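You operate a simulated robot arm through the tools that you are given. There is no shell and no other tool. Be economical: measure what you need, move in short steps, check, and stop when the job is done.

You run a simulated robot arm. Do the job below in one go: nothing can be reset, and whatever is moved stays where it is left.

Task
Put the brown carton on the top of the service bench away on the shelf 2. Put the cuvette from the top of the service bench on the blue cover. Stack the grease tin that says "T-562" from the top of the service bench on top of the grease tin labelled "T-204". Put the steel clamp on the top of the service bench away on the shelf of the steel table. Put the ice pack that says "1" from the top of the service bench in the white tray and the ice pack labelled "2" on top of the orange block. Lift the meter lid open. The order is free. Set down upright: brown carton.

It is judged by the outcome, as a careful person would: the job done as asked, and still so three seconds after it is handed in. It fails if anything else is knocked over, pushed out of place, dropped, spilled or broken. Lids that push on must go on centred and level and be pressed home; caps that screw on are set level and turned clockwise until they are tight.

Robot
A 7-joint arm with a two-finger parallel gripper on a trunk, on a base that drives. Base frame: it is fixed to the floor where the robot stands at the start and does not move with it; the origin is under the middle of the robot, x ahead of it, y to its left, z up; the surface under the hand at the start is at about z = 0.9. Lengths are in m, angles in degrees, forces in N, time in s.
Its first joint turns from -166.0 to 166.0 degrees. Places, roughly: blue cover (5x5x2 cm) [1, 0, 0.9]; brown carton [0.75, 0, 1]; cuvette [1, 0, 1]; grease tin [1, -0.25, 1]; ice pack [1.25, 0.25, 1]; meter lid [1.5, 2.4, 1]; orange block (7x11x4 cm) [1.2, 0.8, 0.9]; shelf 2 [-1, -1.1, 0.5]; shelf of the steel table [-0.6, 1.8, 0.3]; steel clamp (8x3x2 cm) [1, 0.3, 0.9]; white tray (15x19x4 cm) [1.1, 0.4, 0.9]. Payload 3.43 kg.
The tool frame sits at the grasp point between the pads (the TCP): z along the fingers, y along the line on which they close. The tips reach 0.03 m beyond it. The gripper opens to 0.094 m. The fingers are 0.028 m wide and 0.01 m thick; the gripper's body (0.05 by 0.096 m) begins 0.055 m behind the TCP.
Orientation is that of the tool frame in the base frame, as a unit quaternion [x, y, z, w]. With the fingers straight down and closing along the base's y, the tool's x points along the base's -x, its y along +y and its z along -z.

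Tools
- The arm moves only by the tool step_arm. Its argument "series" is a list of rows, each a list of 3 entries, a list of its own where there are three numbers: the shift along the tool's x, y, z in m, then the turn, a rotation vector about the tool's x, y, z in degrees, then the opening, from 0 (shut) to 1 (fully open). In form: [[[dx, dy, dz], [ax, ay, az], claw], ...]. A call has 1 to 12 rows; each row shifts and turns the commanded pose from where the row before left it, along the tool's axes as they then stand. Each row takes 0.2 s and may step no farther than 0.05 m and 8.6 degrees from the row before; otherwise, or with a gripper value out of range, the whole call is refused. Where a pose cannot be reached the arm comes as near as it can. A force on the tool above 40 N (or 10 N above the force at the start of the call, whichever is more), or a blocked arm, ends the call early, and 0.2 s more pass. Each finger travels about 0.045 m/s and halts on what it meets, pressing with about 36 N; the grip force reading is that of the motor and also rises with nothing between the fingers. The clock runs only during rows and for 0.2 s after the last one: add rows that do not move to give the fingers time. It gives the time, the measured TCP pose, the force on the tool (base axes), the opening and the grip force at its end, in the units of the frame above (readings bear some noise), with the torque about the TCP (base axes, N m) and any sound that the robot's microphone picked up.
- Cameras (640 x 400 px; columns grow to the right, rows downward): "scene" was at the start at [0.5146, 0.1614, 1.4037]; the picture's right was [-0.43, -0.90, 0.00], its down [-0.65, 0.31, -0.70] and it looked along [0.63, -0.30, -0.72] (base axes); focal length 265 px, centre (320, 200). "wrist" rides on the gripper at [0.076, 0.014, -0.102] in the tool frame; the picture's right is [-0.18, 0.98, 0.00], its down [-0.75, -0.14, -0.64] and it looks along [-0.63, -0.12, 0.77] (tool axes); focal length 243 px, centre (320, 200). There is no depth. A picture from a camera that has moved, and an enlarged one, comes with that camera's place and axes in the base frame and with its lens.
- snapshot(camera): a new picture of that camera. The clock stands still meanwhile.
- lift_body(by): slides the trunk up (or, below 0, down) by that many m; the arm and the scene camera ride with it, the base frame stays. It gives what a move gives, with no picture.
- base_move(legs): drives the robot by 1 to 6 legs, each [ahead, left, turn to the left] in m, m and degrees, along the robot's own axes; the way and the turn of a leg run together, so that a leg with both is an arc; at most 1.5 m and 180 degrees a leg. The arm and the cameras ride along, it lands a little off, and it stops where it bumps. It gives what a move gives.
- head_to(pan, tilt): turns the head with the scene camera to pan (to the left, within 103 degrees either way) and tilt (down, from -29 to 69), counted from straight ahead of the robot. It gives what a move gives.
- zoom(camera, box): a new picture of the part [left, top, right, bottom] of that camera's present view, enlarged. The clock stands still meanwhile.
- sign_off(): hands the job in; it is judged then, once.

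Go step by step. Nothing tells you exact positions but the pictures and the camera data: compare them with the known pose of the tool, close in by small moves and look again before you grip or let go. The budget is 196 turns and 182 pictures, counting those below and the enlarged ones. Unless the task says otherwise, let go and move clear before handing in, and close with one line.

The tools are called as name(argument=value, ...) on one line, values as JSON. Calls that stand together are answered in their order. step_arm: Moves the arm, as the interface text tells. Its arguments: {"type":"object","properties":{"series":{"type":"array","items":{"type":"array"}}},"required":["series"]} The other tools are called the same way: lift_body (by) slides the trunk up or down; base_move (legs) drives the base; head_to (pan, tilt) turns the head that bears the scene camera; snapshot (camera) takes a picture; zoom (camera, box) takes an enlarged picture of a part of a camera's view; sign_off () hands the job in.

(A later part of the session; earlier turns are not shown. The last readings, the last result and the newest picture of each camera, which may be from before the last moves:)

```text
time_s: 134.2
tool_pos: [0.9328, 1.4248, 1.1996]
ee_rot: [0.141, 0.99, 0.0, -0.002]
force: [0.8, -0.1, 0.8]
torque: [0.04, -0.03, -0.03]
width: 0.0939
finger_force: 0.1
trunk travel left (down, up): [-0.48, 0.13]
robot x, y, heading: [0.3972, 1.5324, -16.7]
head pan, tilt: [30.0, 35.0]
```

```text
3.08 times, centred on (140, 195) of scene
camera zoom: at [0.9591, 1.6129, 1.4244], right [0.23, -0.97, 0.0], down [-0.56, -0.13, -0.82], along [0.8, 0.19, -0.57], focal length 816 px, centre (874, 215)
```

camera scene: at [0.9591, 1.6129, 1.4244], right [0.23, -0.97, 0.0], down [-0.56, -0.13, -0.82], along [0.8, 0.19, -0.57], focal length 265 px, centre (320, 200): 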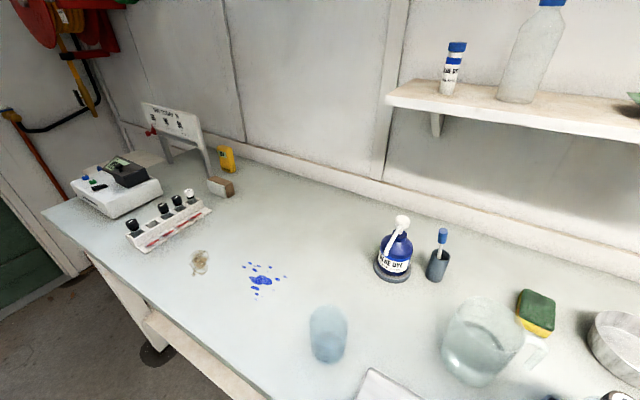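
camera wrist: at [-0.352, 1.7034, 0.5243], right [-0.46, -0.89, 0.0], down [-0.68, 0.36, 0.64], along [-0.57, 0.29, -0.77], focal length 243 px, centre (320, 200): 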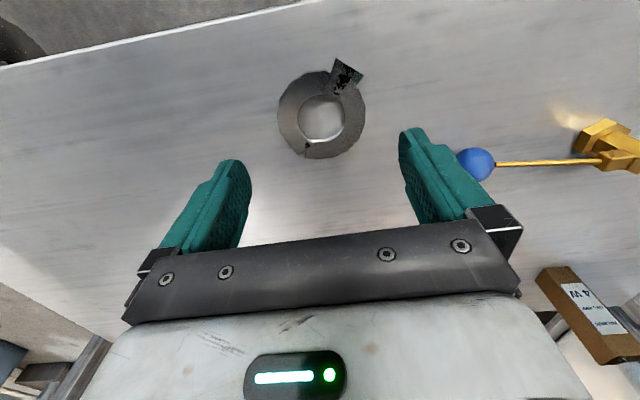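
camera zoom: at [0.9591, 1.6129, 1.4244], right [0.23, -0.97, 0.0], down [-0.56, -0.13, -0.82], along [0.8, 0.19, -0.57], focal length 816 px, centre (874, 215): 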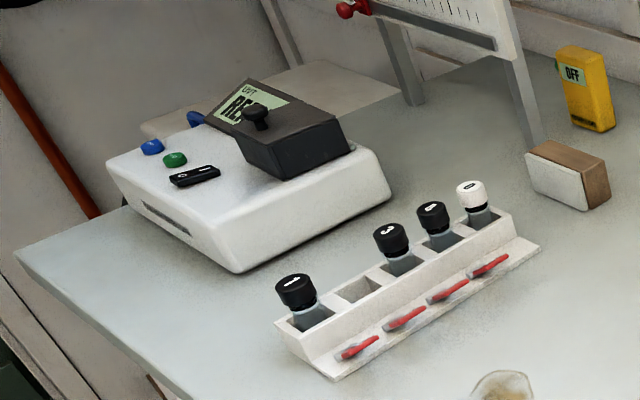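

The meter is a white box with a knobbed black lid. I slide left along the bench to it.

base_move(legs=[[0, 0.95, 0]])

head_to(pan=10, tilt=45)

snapshot(camera="scene")

snapshot(camera="wrist")

```text
time_s: 139.2
tool_pos: [1.2007, 2.3423, 1.1996]
ee_rot: [0.139, 0.99, 0.001, -0.002]
force: [0.5, 0.3, -0.7]
torque: [0.0, 0.0, 0.0]
width: 0.094
finger_force: 0.0
trunk travel left (down, up): [-0.48, 0.13]
robot x, y, heading: [0.6605, 2.4407, -16.5]
head pan, tilt: [30.0, 35.0]
```

```text
time_s: 140.0
tool_pos: [1.2003, 2.3418, 1.1993]
ee_rot: [0.139, 0.99, 0.0, -0.002]
force: [-0.5, 0.1, -0.1]
torque: [0.02, 0.01, 0.0]
width: 0.0938
finger_force: 0.1
trunk travel left (down, up): [-0.48, 0.13]
robot x, y, heading: [0.6606, 2.4471, -16.1]
head pan, tilt: [10.0, 45.0]
```

```text
74 pictures are left
camera scene: at [1.2218, 2.4995, 1.4097], right [-0.11, -0.99, 0.0], down [-0.7, 0.08, -0.71], along [0.7, -0.08, -0.71], focal length 265 px, centre (320, 200)
```

scene: 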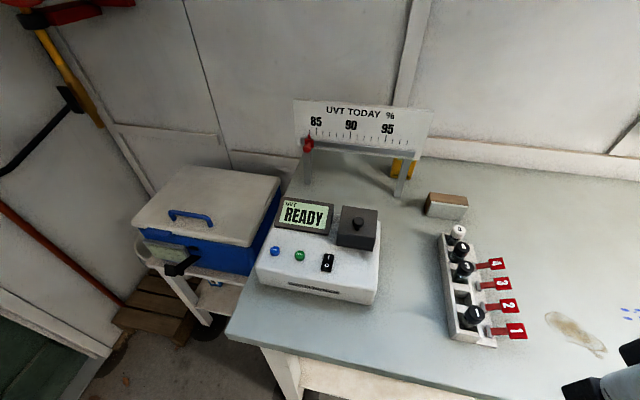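

```text
73 pictures are left
camera wrist: at [1.1314, 2.3762, 1.301], right [0.45, 0.89, 0.0], down [0.69, -0.34, 0.64], along [0.57, -0.29, -0.77], focal length 243 px, centre (320, 200)
```

wrist: 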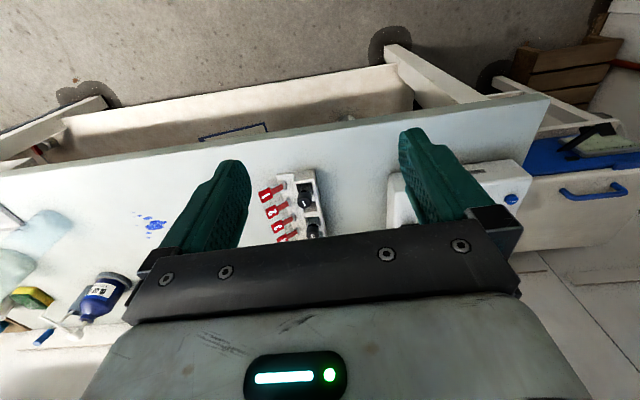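

zoom(camera="scene", box=[245, 180, 405, 310])

```text
3.08 times, centred on (325, 245) of scene
camera zoom: at [1.2218, 2.4995, 1.4097], right [-0.11, -0.99, 0.0], down [-0.7, 0.08, -0.71], along [0.7, -0.08, -0.71], focal length 816 px, centre (305, 62)
```

zoom: 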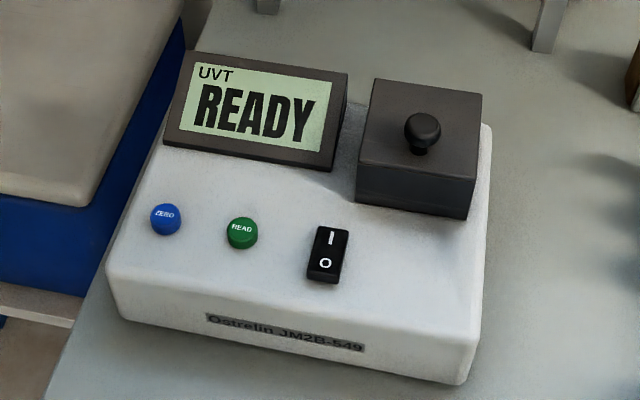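

Triangulating gives the knob top at about (1.536, 2.392, 1.03). I move over it with the fingers half open.

step_arm(series=[[[-0.0386, 0.0176, 0.0087], [0, 0, 0], 0.6], [[-0.0386, 0.0176, 0.0087], [0, 0, 0], 0.6], [[-0.0386, 0.0176, 0.0087], [0, 0, 0], 0.6], [[-0.0386, 0.0176, 0.0087], [0, 0, 0], 0.6], [[-0.0386, 0.0176, 0.0087], [0, 0, 0], 0.6], [[-0.0386, 0.0176, 0.0087], [0, 0, 0], 0.6], [[-0.0386, 0.0176, 0.0087], [0, 0, 0], 0.6], [[-0.0386, 0.0176, 0.0087], [0, 0, 0], 0.6]])

snapshot(camera="wrist")

zoom(camera="scene", box=[245, 130, 445, 310])

```text
time_s: 141.8
tool_pos: [1.5357, 2.3925, 1.1307]
ee_rot: [0.139, 0.99, 0.0, -0.002]
force: [0.6, 0.0, -0.1]
torque: [0.02, 0.0, -0.02]
width: 0.0566
finger_force: 0.0
trunk travel left (down, up): [-0.48, 0.13]
robot x, y, heading: [0.6622, 2.4425, -16.2]
head pan, tilt: [10.0, 45.0]
```

```text
71 pictures are left
camera wrist: at [1.4664, 2.4268, 1.2328], right [0.45, 0.89, 0.0], down [0.69, -0.34, 0.64], along [0.57, -0.29, -0.77], focal length 243 px, centre (320, 200)
```

wrist: 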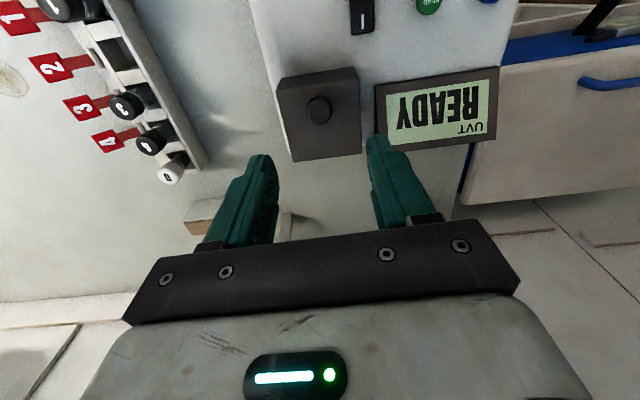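

```text
2.22 times, centred on (345, 220) of scene
camera zoom: at [1.2218, 2.4992, 1.4097], right [-0.11, -0.99, 0.0], down [-0.7, 0.08, -0.71], along [0.7, -0.08, -0.71], focal length 589 px, centre (264, 156)
```

zoom: 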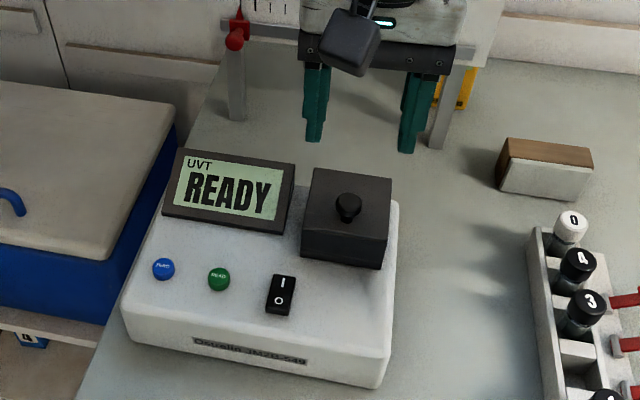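

Aligned over the knob. I narrow the fingers and descend close to it.

step_arm(series=[[[0.002, 0, 0.03], [0, 0, 0], 0.45], [[0, 0, 0.03], [0, 0, 0], 0.45], [[0, 0, 0.012], [0, 0, 0], 0.45]])

snapshot(camera="wrist")

zoom(camera="scene", box=[285, 140, 425, 260])

```text
time_s: 142.6
tool_pos: [1.5346, 2.3917, 1.056]
ee_rot: [0.139, 0.99, 0.0, -0.001]
force: [-0.5, -0.1, 1.1]
torque: [0.01, 0.0, 0.01]
width: 0.0422
finger_force: 0.1
trunk travel left (down, up): [-0.48, 0.13]
robot x, y, heading: [0.6628, 2.4389, -16.1]
head pan, tilt: [10.0, 45.0]
```

```text
69 pictures are left
camera wrist: at [1.4645, 2.4264, 1.1593], right [0.45, 0.89, 0.0], down [0.69, -0.34, 0.64], along [0.57, -0.29, -0.77], focal length 243 px, centre (320, 200)
```

wrist: 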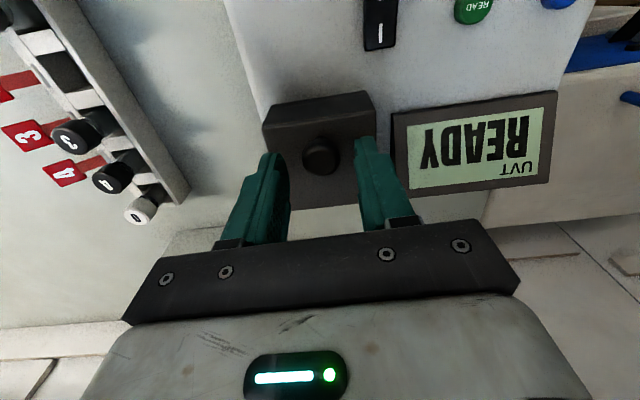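

```text
3.33 times, centred on (355, 200) of scene
camera zoom: at [1.222, 2.4995, 1.4096], right [-0.11, -0.99, 0.0], down [-0.7, 0.08, -0.71], along [0.7, -0.08, -0.71], focal length 884 px, centre (203, 200)
```

zoom: 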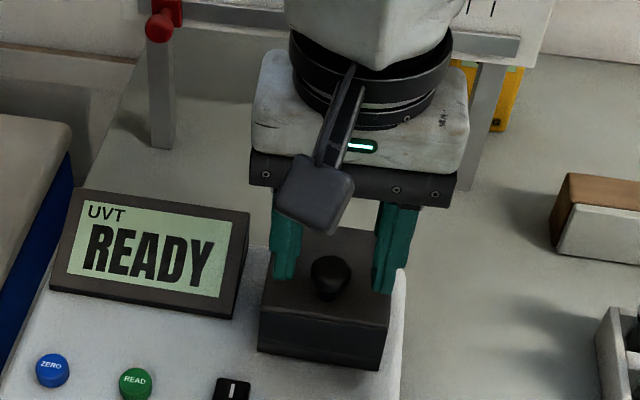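

Shift 4 mm back, descend to 1.041, and close on the knob.

step_arm(series=[[[0.004, 0.001, 0.008], [0, 0, 0], 0.45], [[0, 0, 0.007], [0, 0, 0], 0.45], [[0, 0, 0], [0, 0, 0], 0.1], [[0, 0, 0], [0, 0, 0], 0.1], [[0, 0, 0], [0, 0, 0], 0.1], [[0, 0, 0], [0, 0, 0], 0.1]])

snapshot(camera="wrist")

```text
time_s: 144.0
tool_pos: [1.5306, 2.3951, 1.0455]
ee_rot: [0.139, 0.99, 0.002, 0.001]
force: [-4.9, 0.4, 14.6]
torque: [-0.29, 0.1, -0.06]
width: 0.0216
finger_force: 11.2
trunk travel left (down, up): [-0.48, 0.13]
robot x, y, heading: [0.6624, 2.4408, -16.0]
head pan, tilt: [10.0, 45.0]
stopped in row 6: the force on the tool passed its limit at 41 N (the readings are from after the stop); the commanded pose is now the measured one
```

```text
67 pictures are left
camera wrist: at [1.4604, 2.4287, 1.1475], right [0.45, 0.89, 0.0], down [0.68, -0.35, 0.64], along [0.58, -0.29, -0.77], focal length 243 px, centre (320, 200)
```

wrist: 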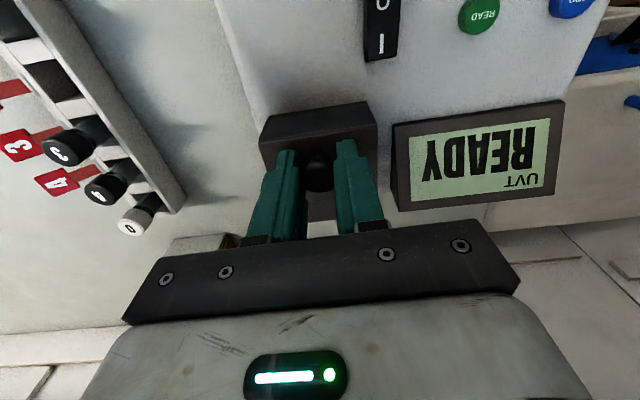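

The tips touched the lid top. I rise 3 mm and finish closing on the knob.

step_arm(series=[[[0, 0, -0.003], [0, 0, 0], 0.1], [[0, 0, 0], [0, 0, 0], 0.1], [[0, 0, 0], [0, 0, 0], 0.1]])

zoom(camera="wrist", box=[220, 80, 420, 230])

```text
time_s: 144.8
tool_pos: [1.5306, 2.3943, 1.0455]
ee_rot: [0.139, 0.99, 0.001, -0.001]
force: [-6.4, 1.9, -6.1]
torque: [0.22, 0.7, 0.03]
width: 0.021
finger_force: 45.4
trunk travel left (down, up): [-0.48, 0.13]
robot x, y, heading: [0.6614, 2.4433, -16.2]
head pan, tilt: [10.0, 45.0]
```

```text
2.67 times, centred on (320, 155) of wrist
camera zoom: at [1.4611, 2.4287, 1.148], right [0.45, 0.89, 0.0], down [0.69, -0.35, 0.64], along [0.57, -0.29, -0.77], focal length 647 px, centre (320, 320)
```

zoom: 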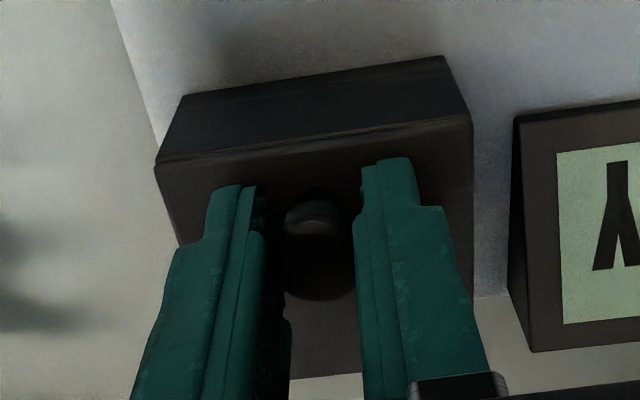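

The knob is held. I try a small lift with a little forward motion and read the forces to learn the hinge.

step_arm(series=[[[0, 0, -0.004], [0, 0, 0], 0.1], [[-0.002, 0, -0.004], [0, 0, 0], 0.1], [[0, 0, 0], [0, 0, 0], 0.1]])

zoom(camera="wrist", box=[220, 80, 420, 230])

zoom(camera="scene", box=[285, 160, 405, 260])

```text
time_s: 145.6
tool_pos: [1.5351, 2.392, 1.0518]
ee_rot: [0.141, 0.99, 0.001, 0.001]
force: [12.8, -0.5, -27.8]
torque: [0.19, 0.5, 0.03]
width: 0.0209
finger_force: 44.9
trunk travel left (down, up): [-0.48, 0.13]
robot x, y, heading: [0.6621, 2.445, -16.3]
head pan, tilt: [10.0, 45.0]
```

```text
2.67 times, centred on (320, 155) of wrist
camera zoom: at [1.4651, 2.4275, 1.1549], right [0.45, 0.89, 0.0], down [0.68, -0.35, 0.64], along [0.57, -0.29, -0.77], focal length 647 px, centre (320, 320)
```

zoom: 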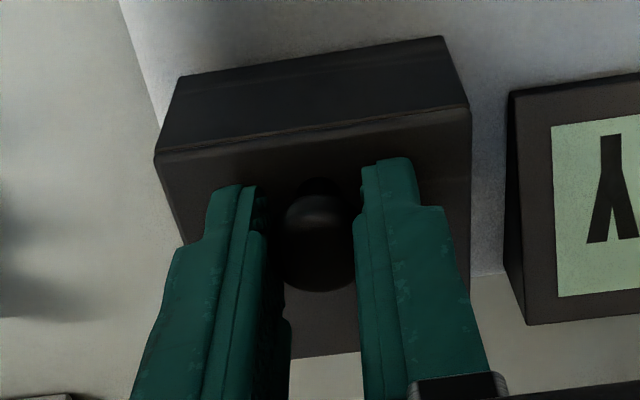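

```text
4.00 times, centred on (345, 210) of scene
camera zoom: at [1.2237, 2.4992, 1.4088], right [-0.11, -0.99, 0.0], down [-0.7, 0.08, -0.71], along [0.7, -0.08, -0.71], focal length 1061 px, centre (220, 160)
```

zoom: 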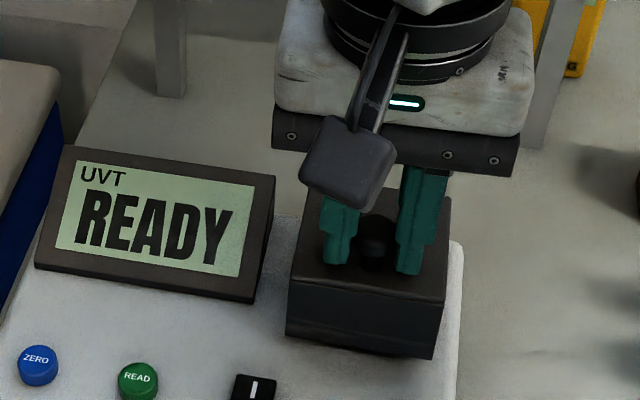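

The lid front is rising and the hinge is at the back. I follow its arc: forward and up in small steps.

step_arm(series=[[[-0.0066, 0, -0.001], [0, 0, 0], 0.1], [[-0.0066, 0, -0.001], [0, 0, 0], 0.1], [[-0.0057, 0, -0.0021], [0, 0, 0], 0.1], [[-0.0057, 0, -0.0021], [0, 0, 0], 0.1], [[0, 0, 0], [0, 0, 0], 0.1]])

zoom(camera="scene", box=[285, 140, 405, 240])

snapshot(camera="wrist")

```text
time_s: 146.8
tool_pos: [1.5547, 2.3864, 1.0646]
ee_rot: [0.14, 0.99, 0.001, 0.0]
force: [-20.4, -1.9, 13.9]
torque: [0.26, 1.19, 0.05]
width: 0.0211
finger_force: 44.5
trunk travel left (down, up): [-0.48, 0.13]
robot x, y, heading: [0.658, 2.4407, -16.1]
head pan, tilt: [10.0, 45.0]
```

```text
4.00 times, centred on (345, 190) of scene
camera zoom: at [1.2207, 2.4993, 1.4103], right [-0.11, -0.99, 0.0], down [-0.7, 0.08, -0.71], along [0.7, -0.08, -0.71], focal length 1061 px, centre (220, 240)
```

zoom: 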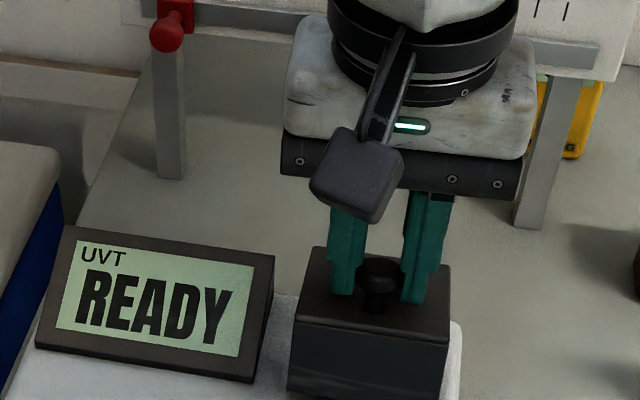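

```text
62 pictures are left
camera wrist: at [1.4851, 2.4209, 1.1656], right [0.45, 0.89, 0.0], down [0.68, -0.35, 0.64], along [0.57, -0.29, -0.77], focal length 243 px, centre (320, 200)
```

wrist: 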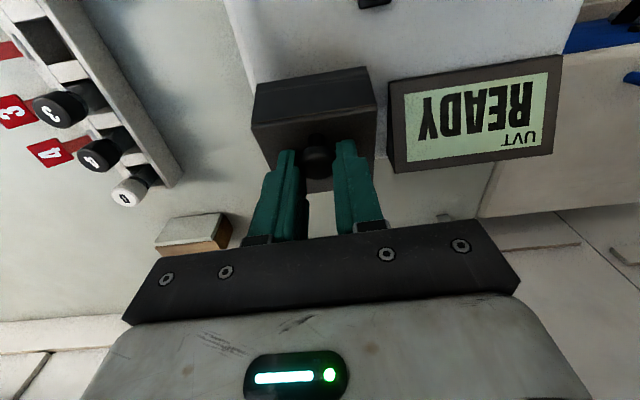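

Still following; I adjust the arc slightly upward and continue.

step_arm(series=[[[0.0, 0, -0.004], [0, 0, 0], 0.1], [[-0.0045, 0, -0.0015], [0, 0, 0], 0.1], [[-0.0045, 0, -0.001], [0, 0, 0], 0.1], [[0, 0, 0], [0, 0, 0], 0.1]])

```text
time_s: 147.8
tool_pos: [1.5645, 2.3832, 1.0674]
ee_rot: [0.141, 0.99, 0.001, 0.0]
force: [-13.8, -2.7, -7.6]
torque: [0.27, 1.26, 0.08]
width: 0.021
finger_force: 45.4
trunk travel left (down, up): [-0.48, 0.13]
robot x, y, heading: [0.6612, 2.44, -16.0]
head pan, tilt: [10.0, 45.0]
```

The hinge fits about 4.5 cm ahead and 3.4 cm below the start. I continue along the arc while leaning the hand forward to relieve the twist.

step_arm(series=[[[-0.0091, 0, 0.0021], [0, 3, 0], 0.1], [[-0.0091, 0, 0.0016], [0, 3, 0], 0.1], [[-0.0082, 0, 0.0012], [0, 3, 0], 0.1], [[-0.0082, 0, 0.0007], [0, 3, 0], 0.1], [[0, 0, 0], [0, 0, 0], 0.1]])

zoom(camera="scene", box=[285, 120, 405, 240])

snapshot(camera="wrist")

```text
time_s: 148.6
tool_pos: [1.5891, 2.3758, 1.0676]
ee_rot: [0.141, 0.987, 0.013, -0.07]
force: [-7.7, -2.0, 12.6]
torque: [0.15, 0.66, 0.03]
width: 0.0207
finger_force: 44.8
trunk travel left (down, up): [-0.48, 0.13]
robot x, y, heading: [0.6613, 2.445, -16.4]
head pan, tilt: [10.0, 45.0]
stopped in row 4: the force on the tool passed its limit at 43 N (the readings are from after the stop); the commanded pose is now the measured one
```

```text
3.33 times, centred on (345, 180) of scene
camera zoom: at [1.221, 2.4986, 1.4098], right [-0.11, -0.99, 0.0], down [-0.7, 0.08, -0.71], along [0.7, -0.08, -0.71], focal length 884 px, centre (237, 267)
```

zoom: 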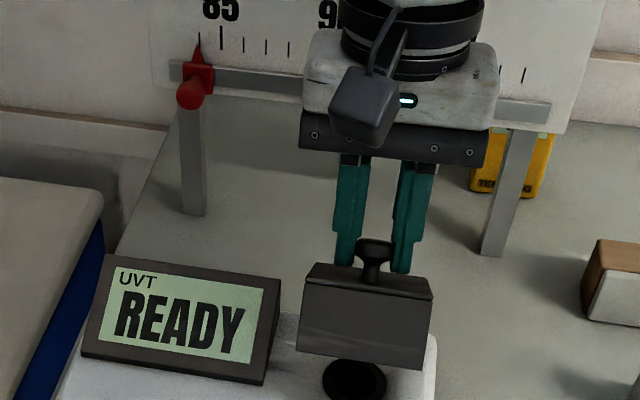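

```text
60 pictures are left
camera wrist: at [1.5343, 2.4056, 1.1785], right [0.45, 0.89, -0.02], down [0.76, -0.37, 0.53], along [0.46, -0.25, -0.85], focal length 243 px, centre (320, 200)
```

wrist: 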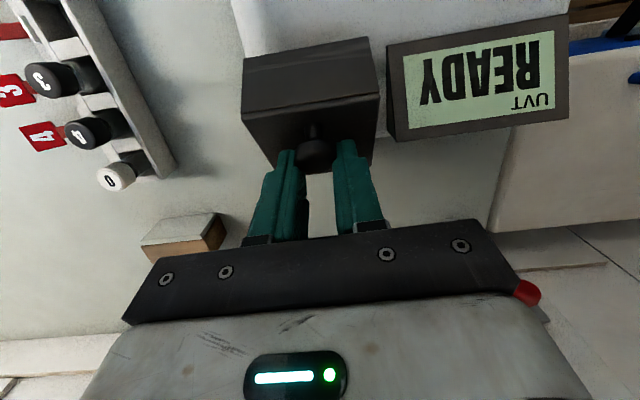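

The lid is past 60°. Continue along the arc.

step_arm(series=[[[-0.0068, 0, 0.0022], [0, 2, 0], 0.1], [[-0.0068, 0, 0.0022], [0, 2, 0], 0.1], [[0, 0, 0], [0, 0, 0], 0.1], [[-0.0075, 0, 0.0028], [0, 2, 0], 0.1], [[-0.0075, 0, 0.0028], [0, 2, 0], 0.1], [[0, 0, 0], [0, 0, 0], 0.1]])

zoom(camera="scene", box=[285, 120, 405, 240])

```text
time_s: 149.1
tool_pos: [1.5969, 2.3736, 1.0655]
ee_rot: [0.142, 0.985, 0.018, -0.095]
force: [-8.5, -1.9, 13.5]
torque: [0.22, 0.76, 0.0]
width: 0.021
finger_force: 44.9
trunk travel left (down, up): [-0.48, 0.13]
robot x, y, heading: [0.6602, 2.4426, -16.1]
head pan, tilt: [10.0, 45.0]
stopped in row 2: the force on the tool passed its limit at 43 N (the readings are from after the stop); the commanded pose is now the measured one
```

```text
3.33 times, centred on (345, 180) of scene
camera zoom: at [1.2208, 2.4981, 1.4098], right [-0.11, -0.99, 0.0], down [-0.7, 0.08, -0.71], along [0.7, -0.08, -0.71], focal length 884 px, centre (237, 267)
```

zoom: 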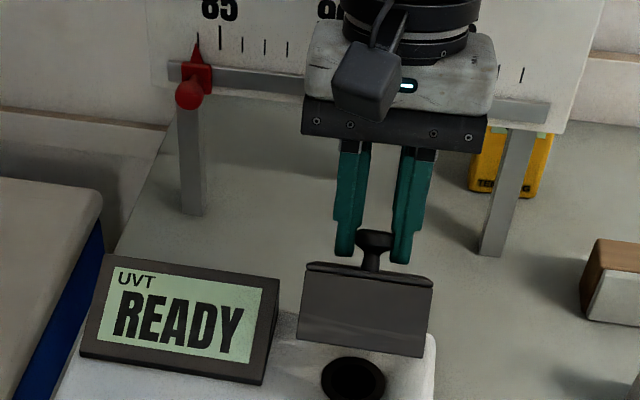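

Close to 70°. I refine the arc (a bit larger radius) and turn the tool more with the lid.

step_arm(series=[[[-0.0046, 0, 0.0006], [0, 4, 0], 0.1], [[-0.0046, 0, 0.0006], [0, 4, 0], 0.1], [[-0.0046, 0, 0.0], [0, 0, 0], 0.1], [[0, 0, 0], [0, 0, 0], 0.1]])

zoom(camera="scene", box=[285, 120, 405, 240])

```text
time_s: 150.1
tool_pos: [1.6107, 2.3683, 1.0627]
ee_rot: [0.141, 0.976, 0.028, -0.165]
force: [-7.4, -0.4, 12.2]
torque: [0.28, 0.93, 0.01]
width: 0.021
finger_force: 45.1
trunk travel left (down, up): [-0.48, 0.13]
robot x, y, heading: [0.6625, 2.4395, -16.1]
head pan, tilt: [10.0, 45.0]
stopped in row 4: the force on the tool passed its limit at 41 N (the readings are from after the stop); the commanded pose is now the measured one
```

```text
3.33 times, centred on (345, 180) of scene
camera zoom: at [1.2207, 2.4982, 1.4095], right [-0.11, -0.99, 0.0], down [-0.7, 0.08, -0.71], along [0.7, -0.08, -0.71], focal length 884 px, centre (237, 267)
```

zoom: 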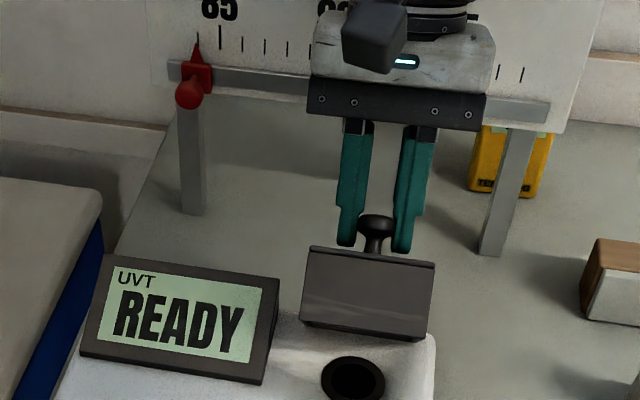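

Good progress (~80°). Two more increments.

step_arm(series=[[[-0.0048, 0, 0.0003], [0, 3, 0], 0.1], [[-0.0048, 0, 0.0003], [0, 3, 0], 0.1], [[-0.0048, 0, 0.0003], [0, 3, 0], 0.1], [[0, 0, 0], [0, 0, 0], 0.1]])

zoom(camera="scene", box=[285, 120, 405, 240])

snapshot(camera="wrist")

```text
time_s: 150.4
tool_pos: [1.6099, 2.3684, 1.0625]
ee_rot: [0.142, 0.975, 0.031, -0.169]
force: [-2.5, -0.8, 6.5]
torque: [0.08, 0.37, 0.0]
width: 0.0211
finger_force: 45.0
out of reach, approached as far as the arm can: row 1
trunk travel left (down, up): [-0.48, 0.13]
robot x, y, heading: [0.6618, 2.445, -16.2]
head pan, tilt: [10.0, 45.0]
stopped in row 1: the force on the tool passed its limit at 49 N (the readings are from after the stop); the commanded pose is now the measured one
```

```text
3.33 times, centred on (345, 180) of scene
camera zoom: at [1.2213, 2.4982, 1.4094], right [-0.11, -0.99, 0.0], down [-0.7, 0.08, -0.71], along [0.7, -0.08, -0.71], focal length 884 px, centre (237, 267)
```

zoom: 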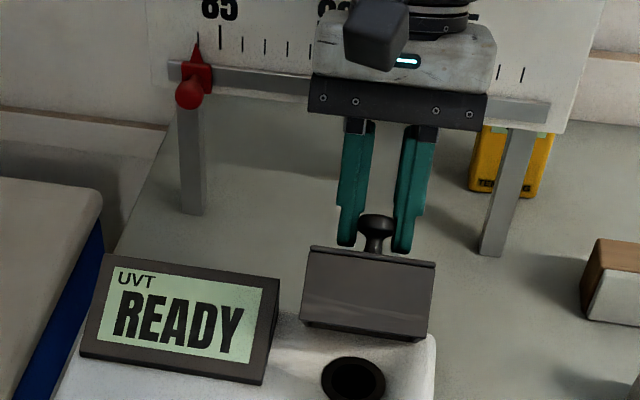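

```text
56 pictures are left
camera wrist: at [1.579, 2.391, 1.1845], right [0.45, 0.89, -0.05], down [0.85, -0.41, 0.35], along [0.29, -0.2, -0.94], focal length 243 px, centre (320, 200)
```

wrist: 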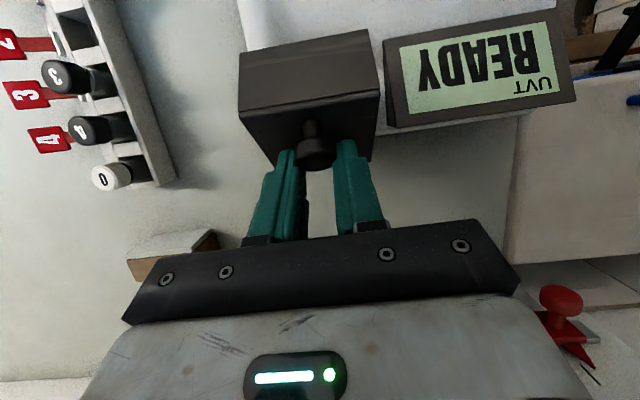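

The arm is at its reach limit, so I use a tiny forward drive to carry the lid on, and compare.

base_move(legs=[[0.012, 0, 0]])

zoom(camera="scene", box=[285, 120, 405, 240])

```text
time_s: 151.2
tool_pos: [1.6226, 2.3644, 1.0605]
ee_rot: [0.141, 0.975, 0.03, -0.17]
force: [-8.9, 0.0, -11.7]
torque: [0.1, 0.29, 0.04]
width: 0.0209
finger_force: 45.5
trunk travel left (down, up): [-0.48, 0.13]
robot x, y, heading: [0.6758, 2.4426, -16.2]
head pan, tilt: [10.0, 45.0]
```

```text
3.33 times, centred on (345, 180) of scene
camera zoom: at [1.2334, 2.4948, 1.4093], right [-0.11, -0.99, 0.0], down [-0.7, 0.08, -0.71], along [0.7, -0.08, -0.71], focal length 884 px, centre (237, 267)
```

zoom: 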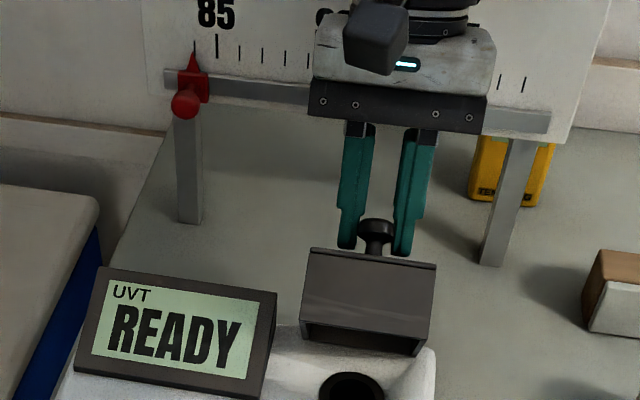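

The lid is around 50–55° and that worked cleanly. I repeat: arm down a little, base forward a little.

step_arm(series=[[[-0.0017, 0, 0.0047], [0, 0, 0], 0.1], [[0, 0, 0], [0, 0, 0], 0.1]])

base_move(legs=[[0.014, 0, 0]])

step_arm(series=[[[-0.0023, 0, 0.0066], [0, 0, 0], 0.1], [[0, 0, 0], [0, 0, 0], 0.1]])

zoom(camera="scene", box=[285, 120, 405, 240])

```text
time_s: 151.8
tool_pos: [1.6221, 2.3639, 1.0609]
ee_rot: [0.142, 0.975, 0.032, -0.167]
force: [2.6, -1.0, 35.6]
torque: [0.34, 0.98, -0.01]
width: 0.0211
finger_force: 44.6
trunk travel left (down, up): [-0.48, 0.13]
robot x, y, heading: [0.6704, 2.4395, -16.2]
head pan, tilt: [10.0, 45.0]
```

```text
time_s: 152.5
tool_pos: [1.636, 2.36, 1.0556]
ee_rot: [0.141, 0.975, 0.029, -0.17]
force: [-0.2, -0.3, 0.6]
torque: [-0.05, -0.01, -0.03]
width: 0.0095
finger_force: 0.1
trunk travel left (down, up): [-0.48, 0.13]
robot x, y, heading: [0.6849, 2.4362, -16.5]
head pan, tilt: [10.0, 45.0]
```

```text
time_s: 153.1
tool_pos: [1.636, 2.3606, 1.0479]
ee_rot: [0.141, 0.975, 0.03, -0.17]
force: [-0.3, -0.5, 0.4]
torque: [0.0, 0.0, -0.01]
width: 0.009
finger_force: 0.1
trunk travel left (down, up): [-0.48, 0.13]
robot x, y, heading: [0.6834, 2.4387, -16.1]
head pan, tilt: [10.0, 45.0]
```

```text
3.33 times, centred on (345, 180) of scene
camera zoom: at [1.247, 2.4909, 1.4096], right [-0.11, -0.99, 0.0], down [-0.7, 0.08, -0.71], along [0.7, -0.08, -0.71], focal length 884 px, centre (237, 267)
```

zoom: 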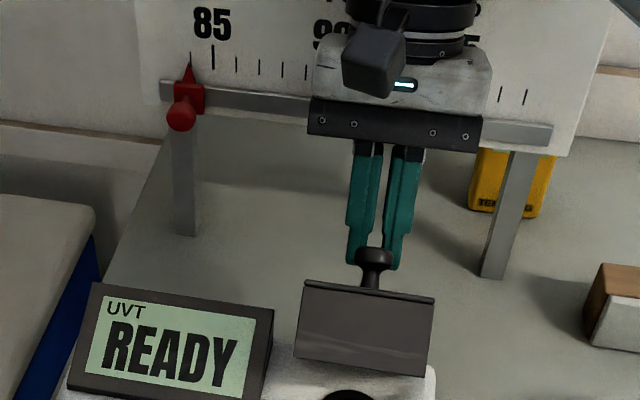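

The fingers slipped off the knob, but the lid stays where it is. I'll back off and push it further open from the front with closed fingers.

step_arm(series=[[[0.0134, 0, -0.0377], [0, 0, 0], 0], [[0.0134, 0, -0.0377], [0, 0, 0], 0], [[0, 0, 0], [0, -6.5, 0], 0], [[0, 0, 0], [0, -6.5, 0], 0], [[0, 0, 0], [0, -6.5, 0], 0], [[0.045, 0, 0], [0, 0, 0], 0], [[0.045, 0, 0], [0, 0, 0], 0], [[0.045, 0, 0], [0, 0, 0], 0], [[0.045, 0, 0], [0, 0, 0], 0]])

snapshot(camera="wrist")

zoom(camera="scene", box=[275, 150, 435, 270])

```text
time_s: 155.1
tool_pos: [1.4655, 2.4099, 1.1291]
ee_rot: [0.145, 0.989, 0.006, -0.003]
force: [-0.5, -1.3, 0.7]
torque: [-0.01, 0.01, -0.02]
width: 0.0001
finger_force: 33.2
trunk travel left (down, up): [-0.48, 0.13]
robot x, y, heading: [0.6879, 2.4354, -16.2]
head pan, tilt: [10.0, 45.0]
```

```text
53 pictures are left
camera wrist: at [1.396, 2.4442, 1.2315], right [0.46, 0.89, 0.01], down [0.68, -0.36, 0.64], along [0.57, -0.28, -0.77], focal length 243 px, centre (320, 200)
```

wrist: 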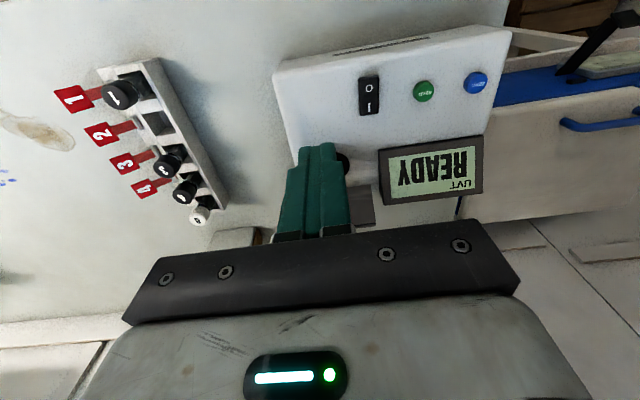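

```text
3.33 times, centred on (355, 210) of scene
camera zoom: at [1.247, 2.4908, 1.4096], right [-0.11, -0.99, 0.0], down [-0.7, 0.08, -0.71], along [0.7, -0.08, -0.71], focal length 884 px, centre (203, 167)
```

zoom: 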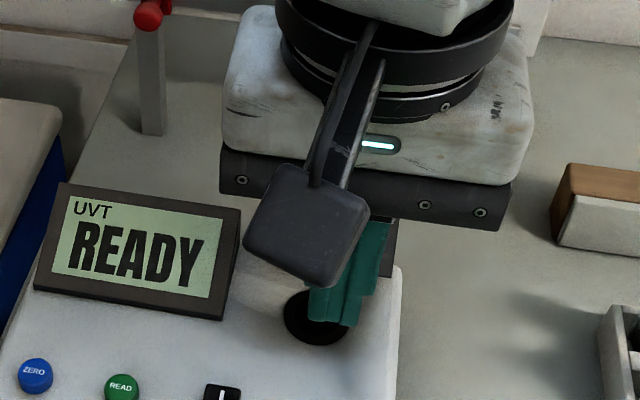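

The lid remains partly open. I lower the closed fingers in front of it (tips ≈1.0) and push forward slowly.

step_arm(series=[[[0, 0, 0.05], [0, 0, 0], 0], [[0, 0, 0.045], [0, 0, 0], 0], [[-0.03, 0.002, 0], [0, 0, 0], 0], [[-0.02, 0, 0], [0, 0, 0], 0], [[-0.02, 0, 0], [0, 0, 0], 0], [[0, 0, 0], [0, 0, 0], 0]])

zoom(camera="scene", box=[275, 150, 435, 270])

snapshot(camera="wrist")

```text
time_s: 156.5
tool_pos: [1.5287, 2.3956, 1.0373]
ee_rot: [0.144, 0.99, 0.006, -0.003]
force: [-21.2, -0.4, 26.3]
torque: [-0.31, -0.29, -0.23]
width: 0.0001
finger_force: 33.0
trunk travel left (down, up): [-0.48, 0.13]
robot x, y, heading: [0.6868, 2.4353, -16.4]
head pan, tilt: [10.0, 45.0]
```

```text
3.33 times, centred on (355, 210) of scene
camera zoom: at [1.2449, 2.4908, 1.4108], right [-0.11, -0.99, 0.0], down [-0.7, 0.08, -0.71], along [0.7, -0.08, -0.71], focal length 884 px, centre (203, 167)
```

zoom: 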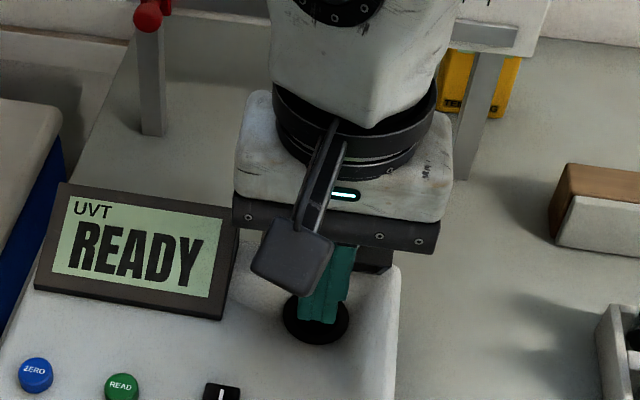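

```text
50 pictures are left
camera wrist: at [1.4604, 2.4289, 1.1384], right [0.46, 0.89, 0.01], down [0.68, -0.36, 0.64], along [0.57, -0.28, -0.77], focal length 243 px, centre (320, 200)
```

wrist: 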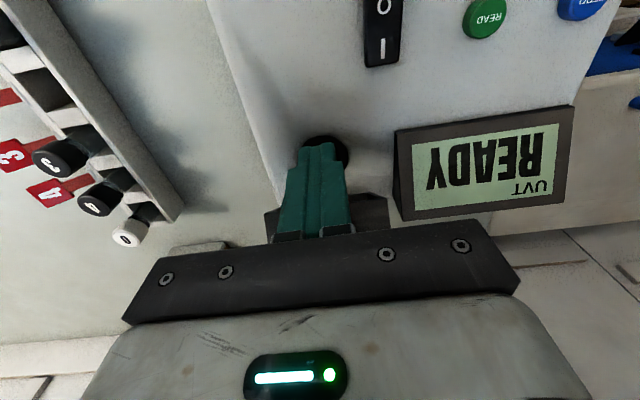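

Contact with the lid; continue pushing gently.

step_arm(series=[[[-0.004, 0, -0.006], [0, 0, 0], 0], [[-0.008, 0, -0.001], [0, 0, 0], 0], [[-0.008, 0, -0.001], [0, 0, 0], 0], [[0, 0, 0], [0, 0, 0], 0]])

zoom(camera="wrist", box=[220, 100, 440, 250])

```text
time_s: 157.2
tool_pos: [1.5443, 2.3906, 1.0442]
ee_rot: [0.144, 0.99, 0.006, 0.0]
force: [-8.8, -1.3, 19.0]
torque: [-0.21, -0.24, -0.12]
width: 0.0
finger_force: 32.5
trunk travel left (down, up): [-0.48, 0.13]
robot x, y, heading: [0.6875, 2.4342, -16.3]
head pan, tilt: [10.0, 45.0]
stopped in row 3: the force on the tool passed its limit at 46 N (the readings are from after the stop); the commanded pose is now the measured one
```

```text
2.67 times, centred on (330, 175) of wrist
camera zoom: at [1.4749, 2.4242, 1.1472], right [0.46, 0.89, 0.01], down [0.68, -0.36, 0.64], along [0.57, -0.28, -0.77], focal length 647 px, centre (293, 267)
```

zoom: 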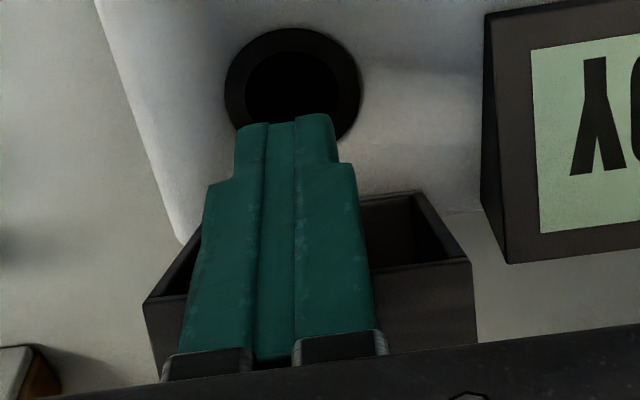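

The lid's open underside is now visible. I back away and look at the lid's angle.

step_arm(series=[[[0.03, 0, 0], [0, 0, 0], 0], [[0.04, 0, -0.02], [0, 0, 0], 0], [[0.04, -0.02, -0.02], [0, 0, 0], 0], [[0.04, -0.03, 0], [0, 0, 0], 0], [[0.04, -0.03, 0], [0, 0, 0], 0], [[0.04, -0.03, 0], [0, 0, 0], 0]])

zoom(camera="scene", box=[265, 130, 425, 260])

zoom(camera="wrist", box=[300, 100, 480, 240])

```text
time_s: 158.6
tool_pos: [1.2943, 2.3496, 1.0813]
ee_rot: [0.145, 0.989, 0.007, -0.002]
force: [-0.6, 0.8, -0.4]
torque: [-0.01, 0.02, 0.01]
width: 0.0005
finger_force: 33.5
trunk travel left (down, up): [-0.48, 0.13]
robot x, y, heading: [0.6879, 2.4356, -16.4]
head pan, tilt: [10.0, 45.0]
```

```text
3.08 times, centred on (345, 195) of scene
camera zoom: at [1.247, 2.4911, 1.4096], right [-0.11, -0.99, 0.0], down [-0.7, 0.08, -0.71], along [0.7, -0.08, -0.71], focal length 816 px, centre (243, 215)
```

zoom: 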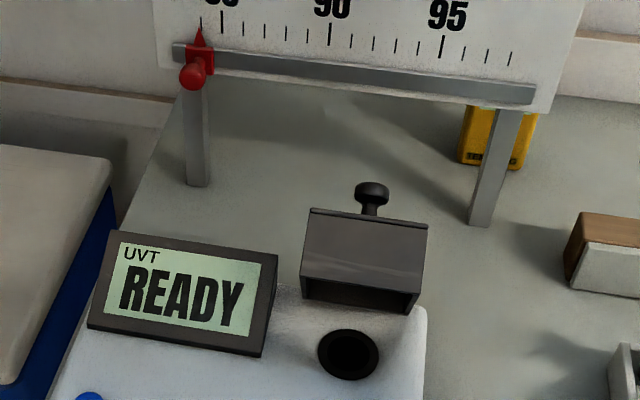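

```text
2.86 times, centred on (390, 170) of wrist
camera zoom: at [1.2253, 2.3841, 1.1843], right [0.46, 0.89, 0.01], down [0.68, -0.36, 0.64], along [0.57, -0.28, -0.77], focal length 693 px, centre (120, 286)
```

zoom: 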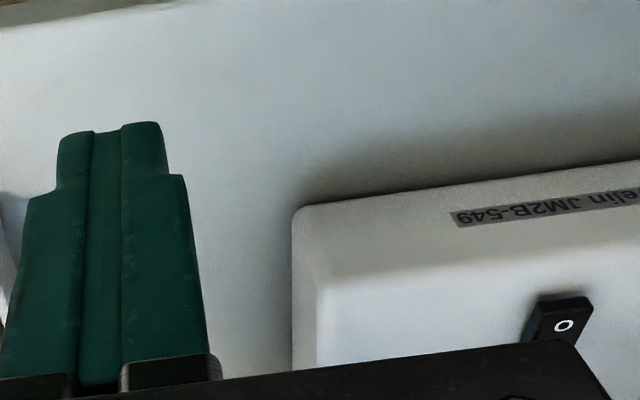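

The lid is around 63°. I return and push further, in slower steps.

step_arm(series=[[[-0.0397, 0.0221, 0.0074], [0, 0, 0], 0], [[-0.0397, 0.0221, 0.0074], [0, 0, 0], 0], [[-0.0397, 0.0221, 0.0074], [0, 0, 0], 0], [[-0.0397, 0.0221, 0.0074], [0, 0, 0], 0], [[-0.0397, 0.0221, 0.0074], [0, 0, 0], 0], [[-0.015, 0, 0], [0, 0, 0], 0], [[-0.007, 0, 0], [0, 0, 0], 0], [[0, 0, 0], [0, 0, 0], 0]])

step_arm(series=[[[-0.004, 0, -0.0005], [0, 0, 0], 0], [[-0.004, 0, -0.0005], [0, 0, 0], 0], [[-0.004, 0, -0.0005], [0, 0, 0], 0], [[-0.004, 0, -0.0005], [0, 0, 0], 0], [[-0.004, 0, -0.0005], [0, 0, 0], 0], [[-0.004, 0, -0.0005], [0, 0, 0], 0], [[-0.004, 0, -0.0005], [0, 0, 0], 0], [[-0.004, 0, -0.0005], [0, 0, 0], 0]])

zoom(camera="wrist", box=[220, 100, 440, 250])

```text
time_s: 160.4
tool_pos: [1.5375, 2.3953, 1.0469]
ee_rot: [0.144, 0.99, 0.007, -0.002]
force: [-1.4, 0.0, 0.2]
torque: [0.0, -0.01, 0.0]
width: 0.0001
finger_force: 32.2
trunk travel left (down, up): [-0.48, 0.13]
robot x, y, heading: [0.6851, 2.4354, -16.3]
head pan, tilt: [10.0, 45.0]
```

```text
time_s: 162.2
tool_pos: [1.5656, 2.3851, 1.0504]
ee_rot: [0.144, 0.99, 0.006, 0.0]
force: [-1.9, -2.1, 16.1]
torque: [-0.25, -0.17, -0.04]
width: 0.0
finger_force: 33.1
trunk travel left (down, up): [-0.48, 0.13]
robot x, y, heading: [0.6831, 2.4383, -16.2]
head pan, tilt: [10.0, 45.0]
```

```text
2.67 times, centred on (330, 175) of wrist
camera zoom: at [1.4971, 2.4185, 1.1529], right [0.46, 0.89, 0.01], down [0.68, -0.36, 0.64], along [0.57, -0.28, -0.77], focal length 647 px, centre (293, 267)
```

zoom: 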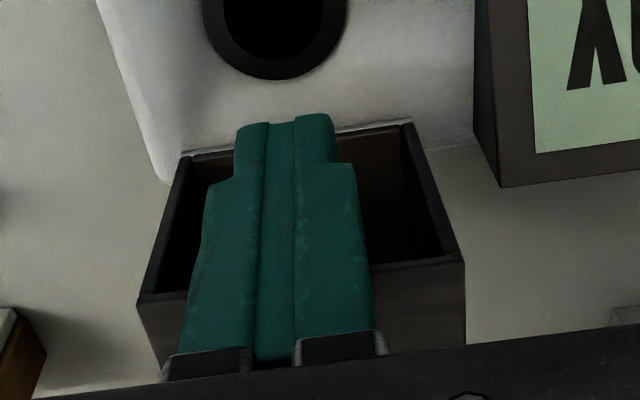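

The opening shows clearly; continue pushing.

step_arm(series=[[[-0.004, 0, 0.0], [0, 0, 0], 0], [[-0.004, 0, 0.0], [0, 0, 0], 0], [[-0.004, 0, 0], [0, 0, 0], 0], [[-0.004, 0, 0], [0, 0, 0], 0], [[-0.004, 0, 0], [0, 0, 0], 0], [[-0.004, 0, 0.0], [0, 0, 0], 0], [[-0.004, 0, 0.0], [0, 0, 0], 0]])

zoom(camera="wrist", box=[220, 100, 440, 250])

zoom(camera="scene", box=[265, 130, 425, 260])

```text
time_s: 163.8
tool_pos: [1.5936, 2.3772, 1.0484]
ee_rot: [0.144, 0.99, 0.006, -0.003]
force: [0.5, 0.3, -0.3]
torque: [-0.02, -0.01, -0.03]
width: 0.0
finger_force: 33.4
trunk travel left (down, up): [-0.48, 0.13]
robot x, y, heading: [0.6879, 2.4366, -16.3]
head pan, tilt: [10.0, 45.0]
```

```text
2.67 times, centred on (330, 175) of wrist
camera zoom: at [1.5238, 2.4105, 1.1513], right [0.46, 0.89, 0.01], down [0.68, -0.36, 0.64], along [0.57, -0.28, -0.77], focal length 647 px, centre (293, 267)
```

zoom: 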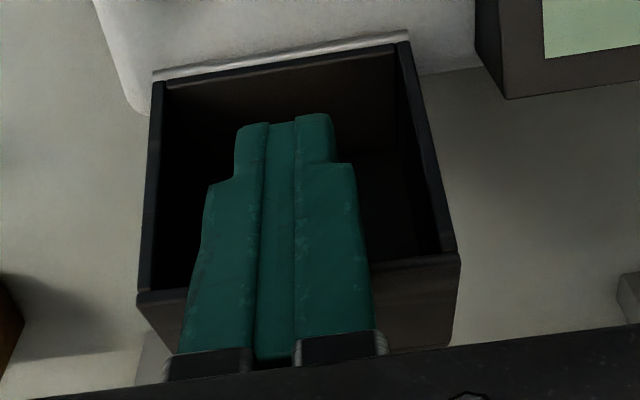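

```text
3.08 times, centred on (345, 195) of scene
camera zoom: at [1.247, 2.4909, 1.4094], right [-0.11, -0.99, 0.0], down [-0.7, 0.08, -0.71], along [0.7, -0.08, -0.71], focal length 816 px, centre (243, 215)
```

zoom: 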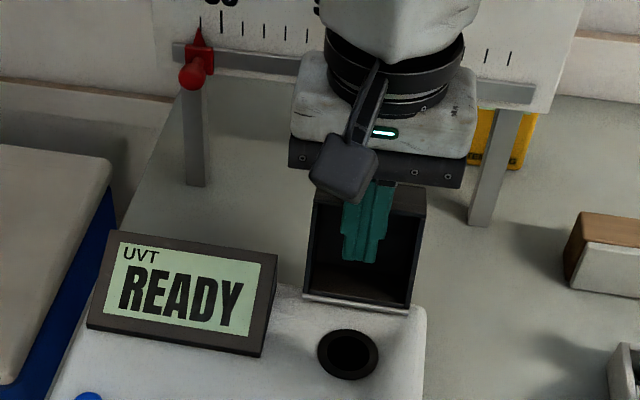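

The lid is fully open, resting past vertical. I withdraw straight back and check.

step_arm(series=[[[0.03, 0, 0], [0, 0, 0], 0], [[0.04, 0, 0], [0, 0, 0], 0], [[0.04, 0, -0.02], [0, 0, 0], 0], [[0.04, 0, -0.03], [0, 0, 0], 0], [[0.04, 0, -0.03], [0, 0, 0], 0], [[0.04, 0, -0.03], [0, 0, 0], 0], [[0.04, 0, -0.03], [0, 0, 0], 0.3], [[0.04, 0, 0], [0, 0, 0], 0.5]])

zoom(camera="scene", box=[225, 100, 465, 280])

```text
time_s: 165.6
tool_pos: [1.2954, 2.4605, 1.192]
ee_rot: [0.145, 0.989, 0.006, -0.001]
force: [-0.1, 0.5, -0.6]
torque: [-0.02, 0.0, 0.01]
width: 0.0472
finger_force: 0.9
trunk travel left (down, up): [-0.48, 0.13]
robot x, y, heading: [0.6867, 2.4337, -16.2]
head pan, tilt: [10.0, 45.0]
```

```text
2.22 times, centred on (345, 190) of scene
camera zoom: at [1.2469, 2.4906, 1.4096], right [-0.11, -0.99, 0.0], down [-0.7, 0.08, -0.71], along [0.7, -0.08, -0.71], focal length 589 px, centre (264, 222)
```

zoom: 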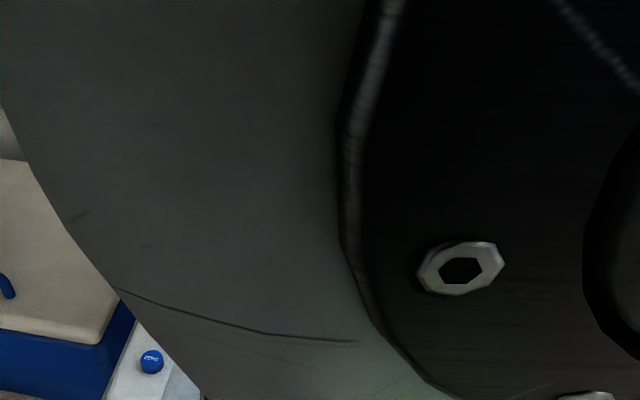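

step_arm(series=[[[0, -0.05, 0], [0, 0, 0], 0.6], [[0, -0.05, 0], [0, 0, 0], 0.6], [[0, -0.05, 0], [0, 0, 0], 1], [[0, -0.05, 0], [0, 0, 0], 1], [[0.03, 0, 0], [0, 0, 0], 1]])

zoom(camera="scene", box=[225, 100, 465, 280])

```text
time_s: 166.8
tool_pos: [1.2076, 2.2778, 1.1895]
ee_rot: [0.145, 0.989, 0.005, -0.002]
force: [0.2, -0.3, -0.6]
torque: [-0.01, 0.0, 0.0]
width: 0.0939
finger_force: 0.0
trunk travel left (down, up): [-0.48, 0.13]
robot x, y, heading: [0.6876, 2.436, -16.3]
head pan, tilt: [10.0, 45.0]
```

```text
2.22 times, centred on (345, 190) of scene
camera zoom: at [1.2468, 2.4905, 1.4097], right [-0.11, -0.99, 0.0], down [-0.7, 0.08, -0.71], along [0.7, -0.08, -0.71], focal length 589 px, centre (264, 222)
```

zoom: 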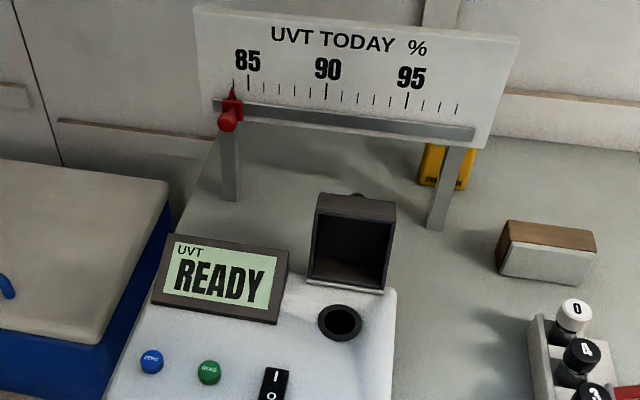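

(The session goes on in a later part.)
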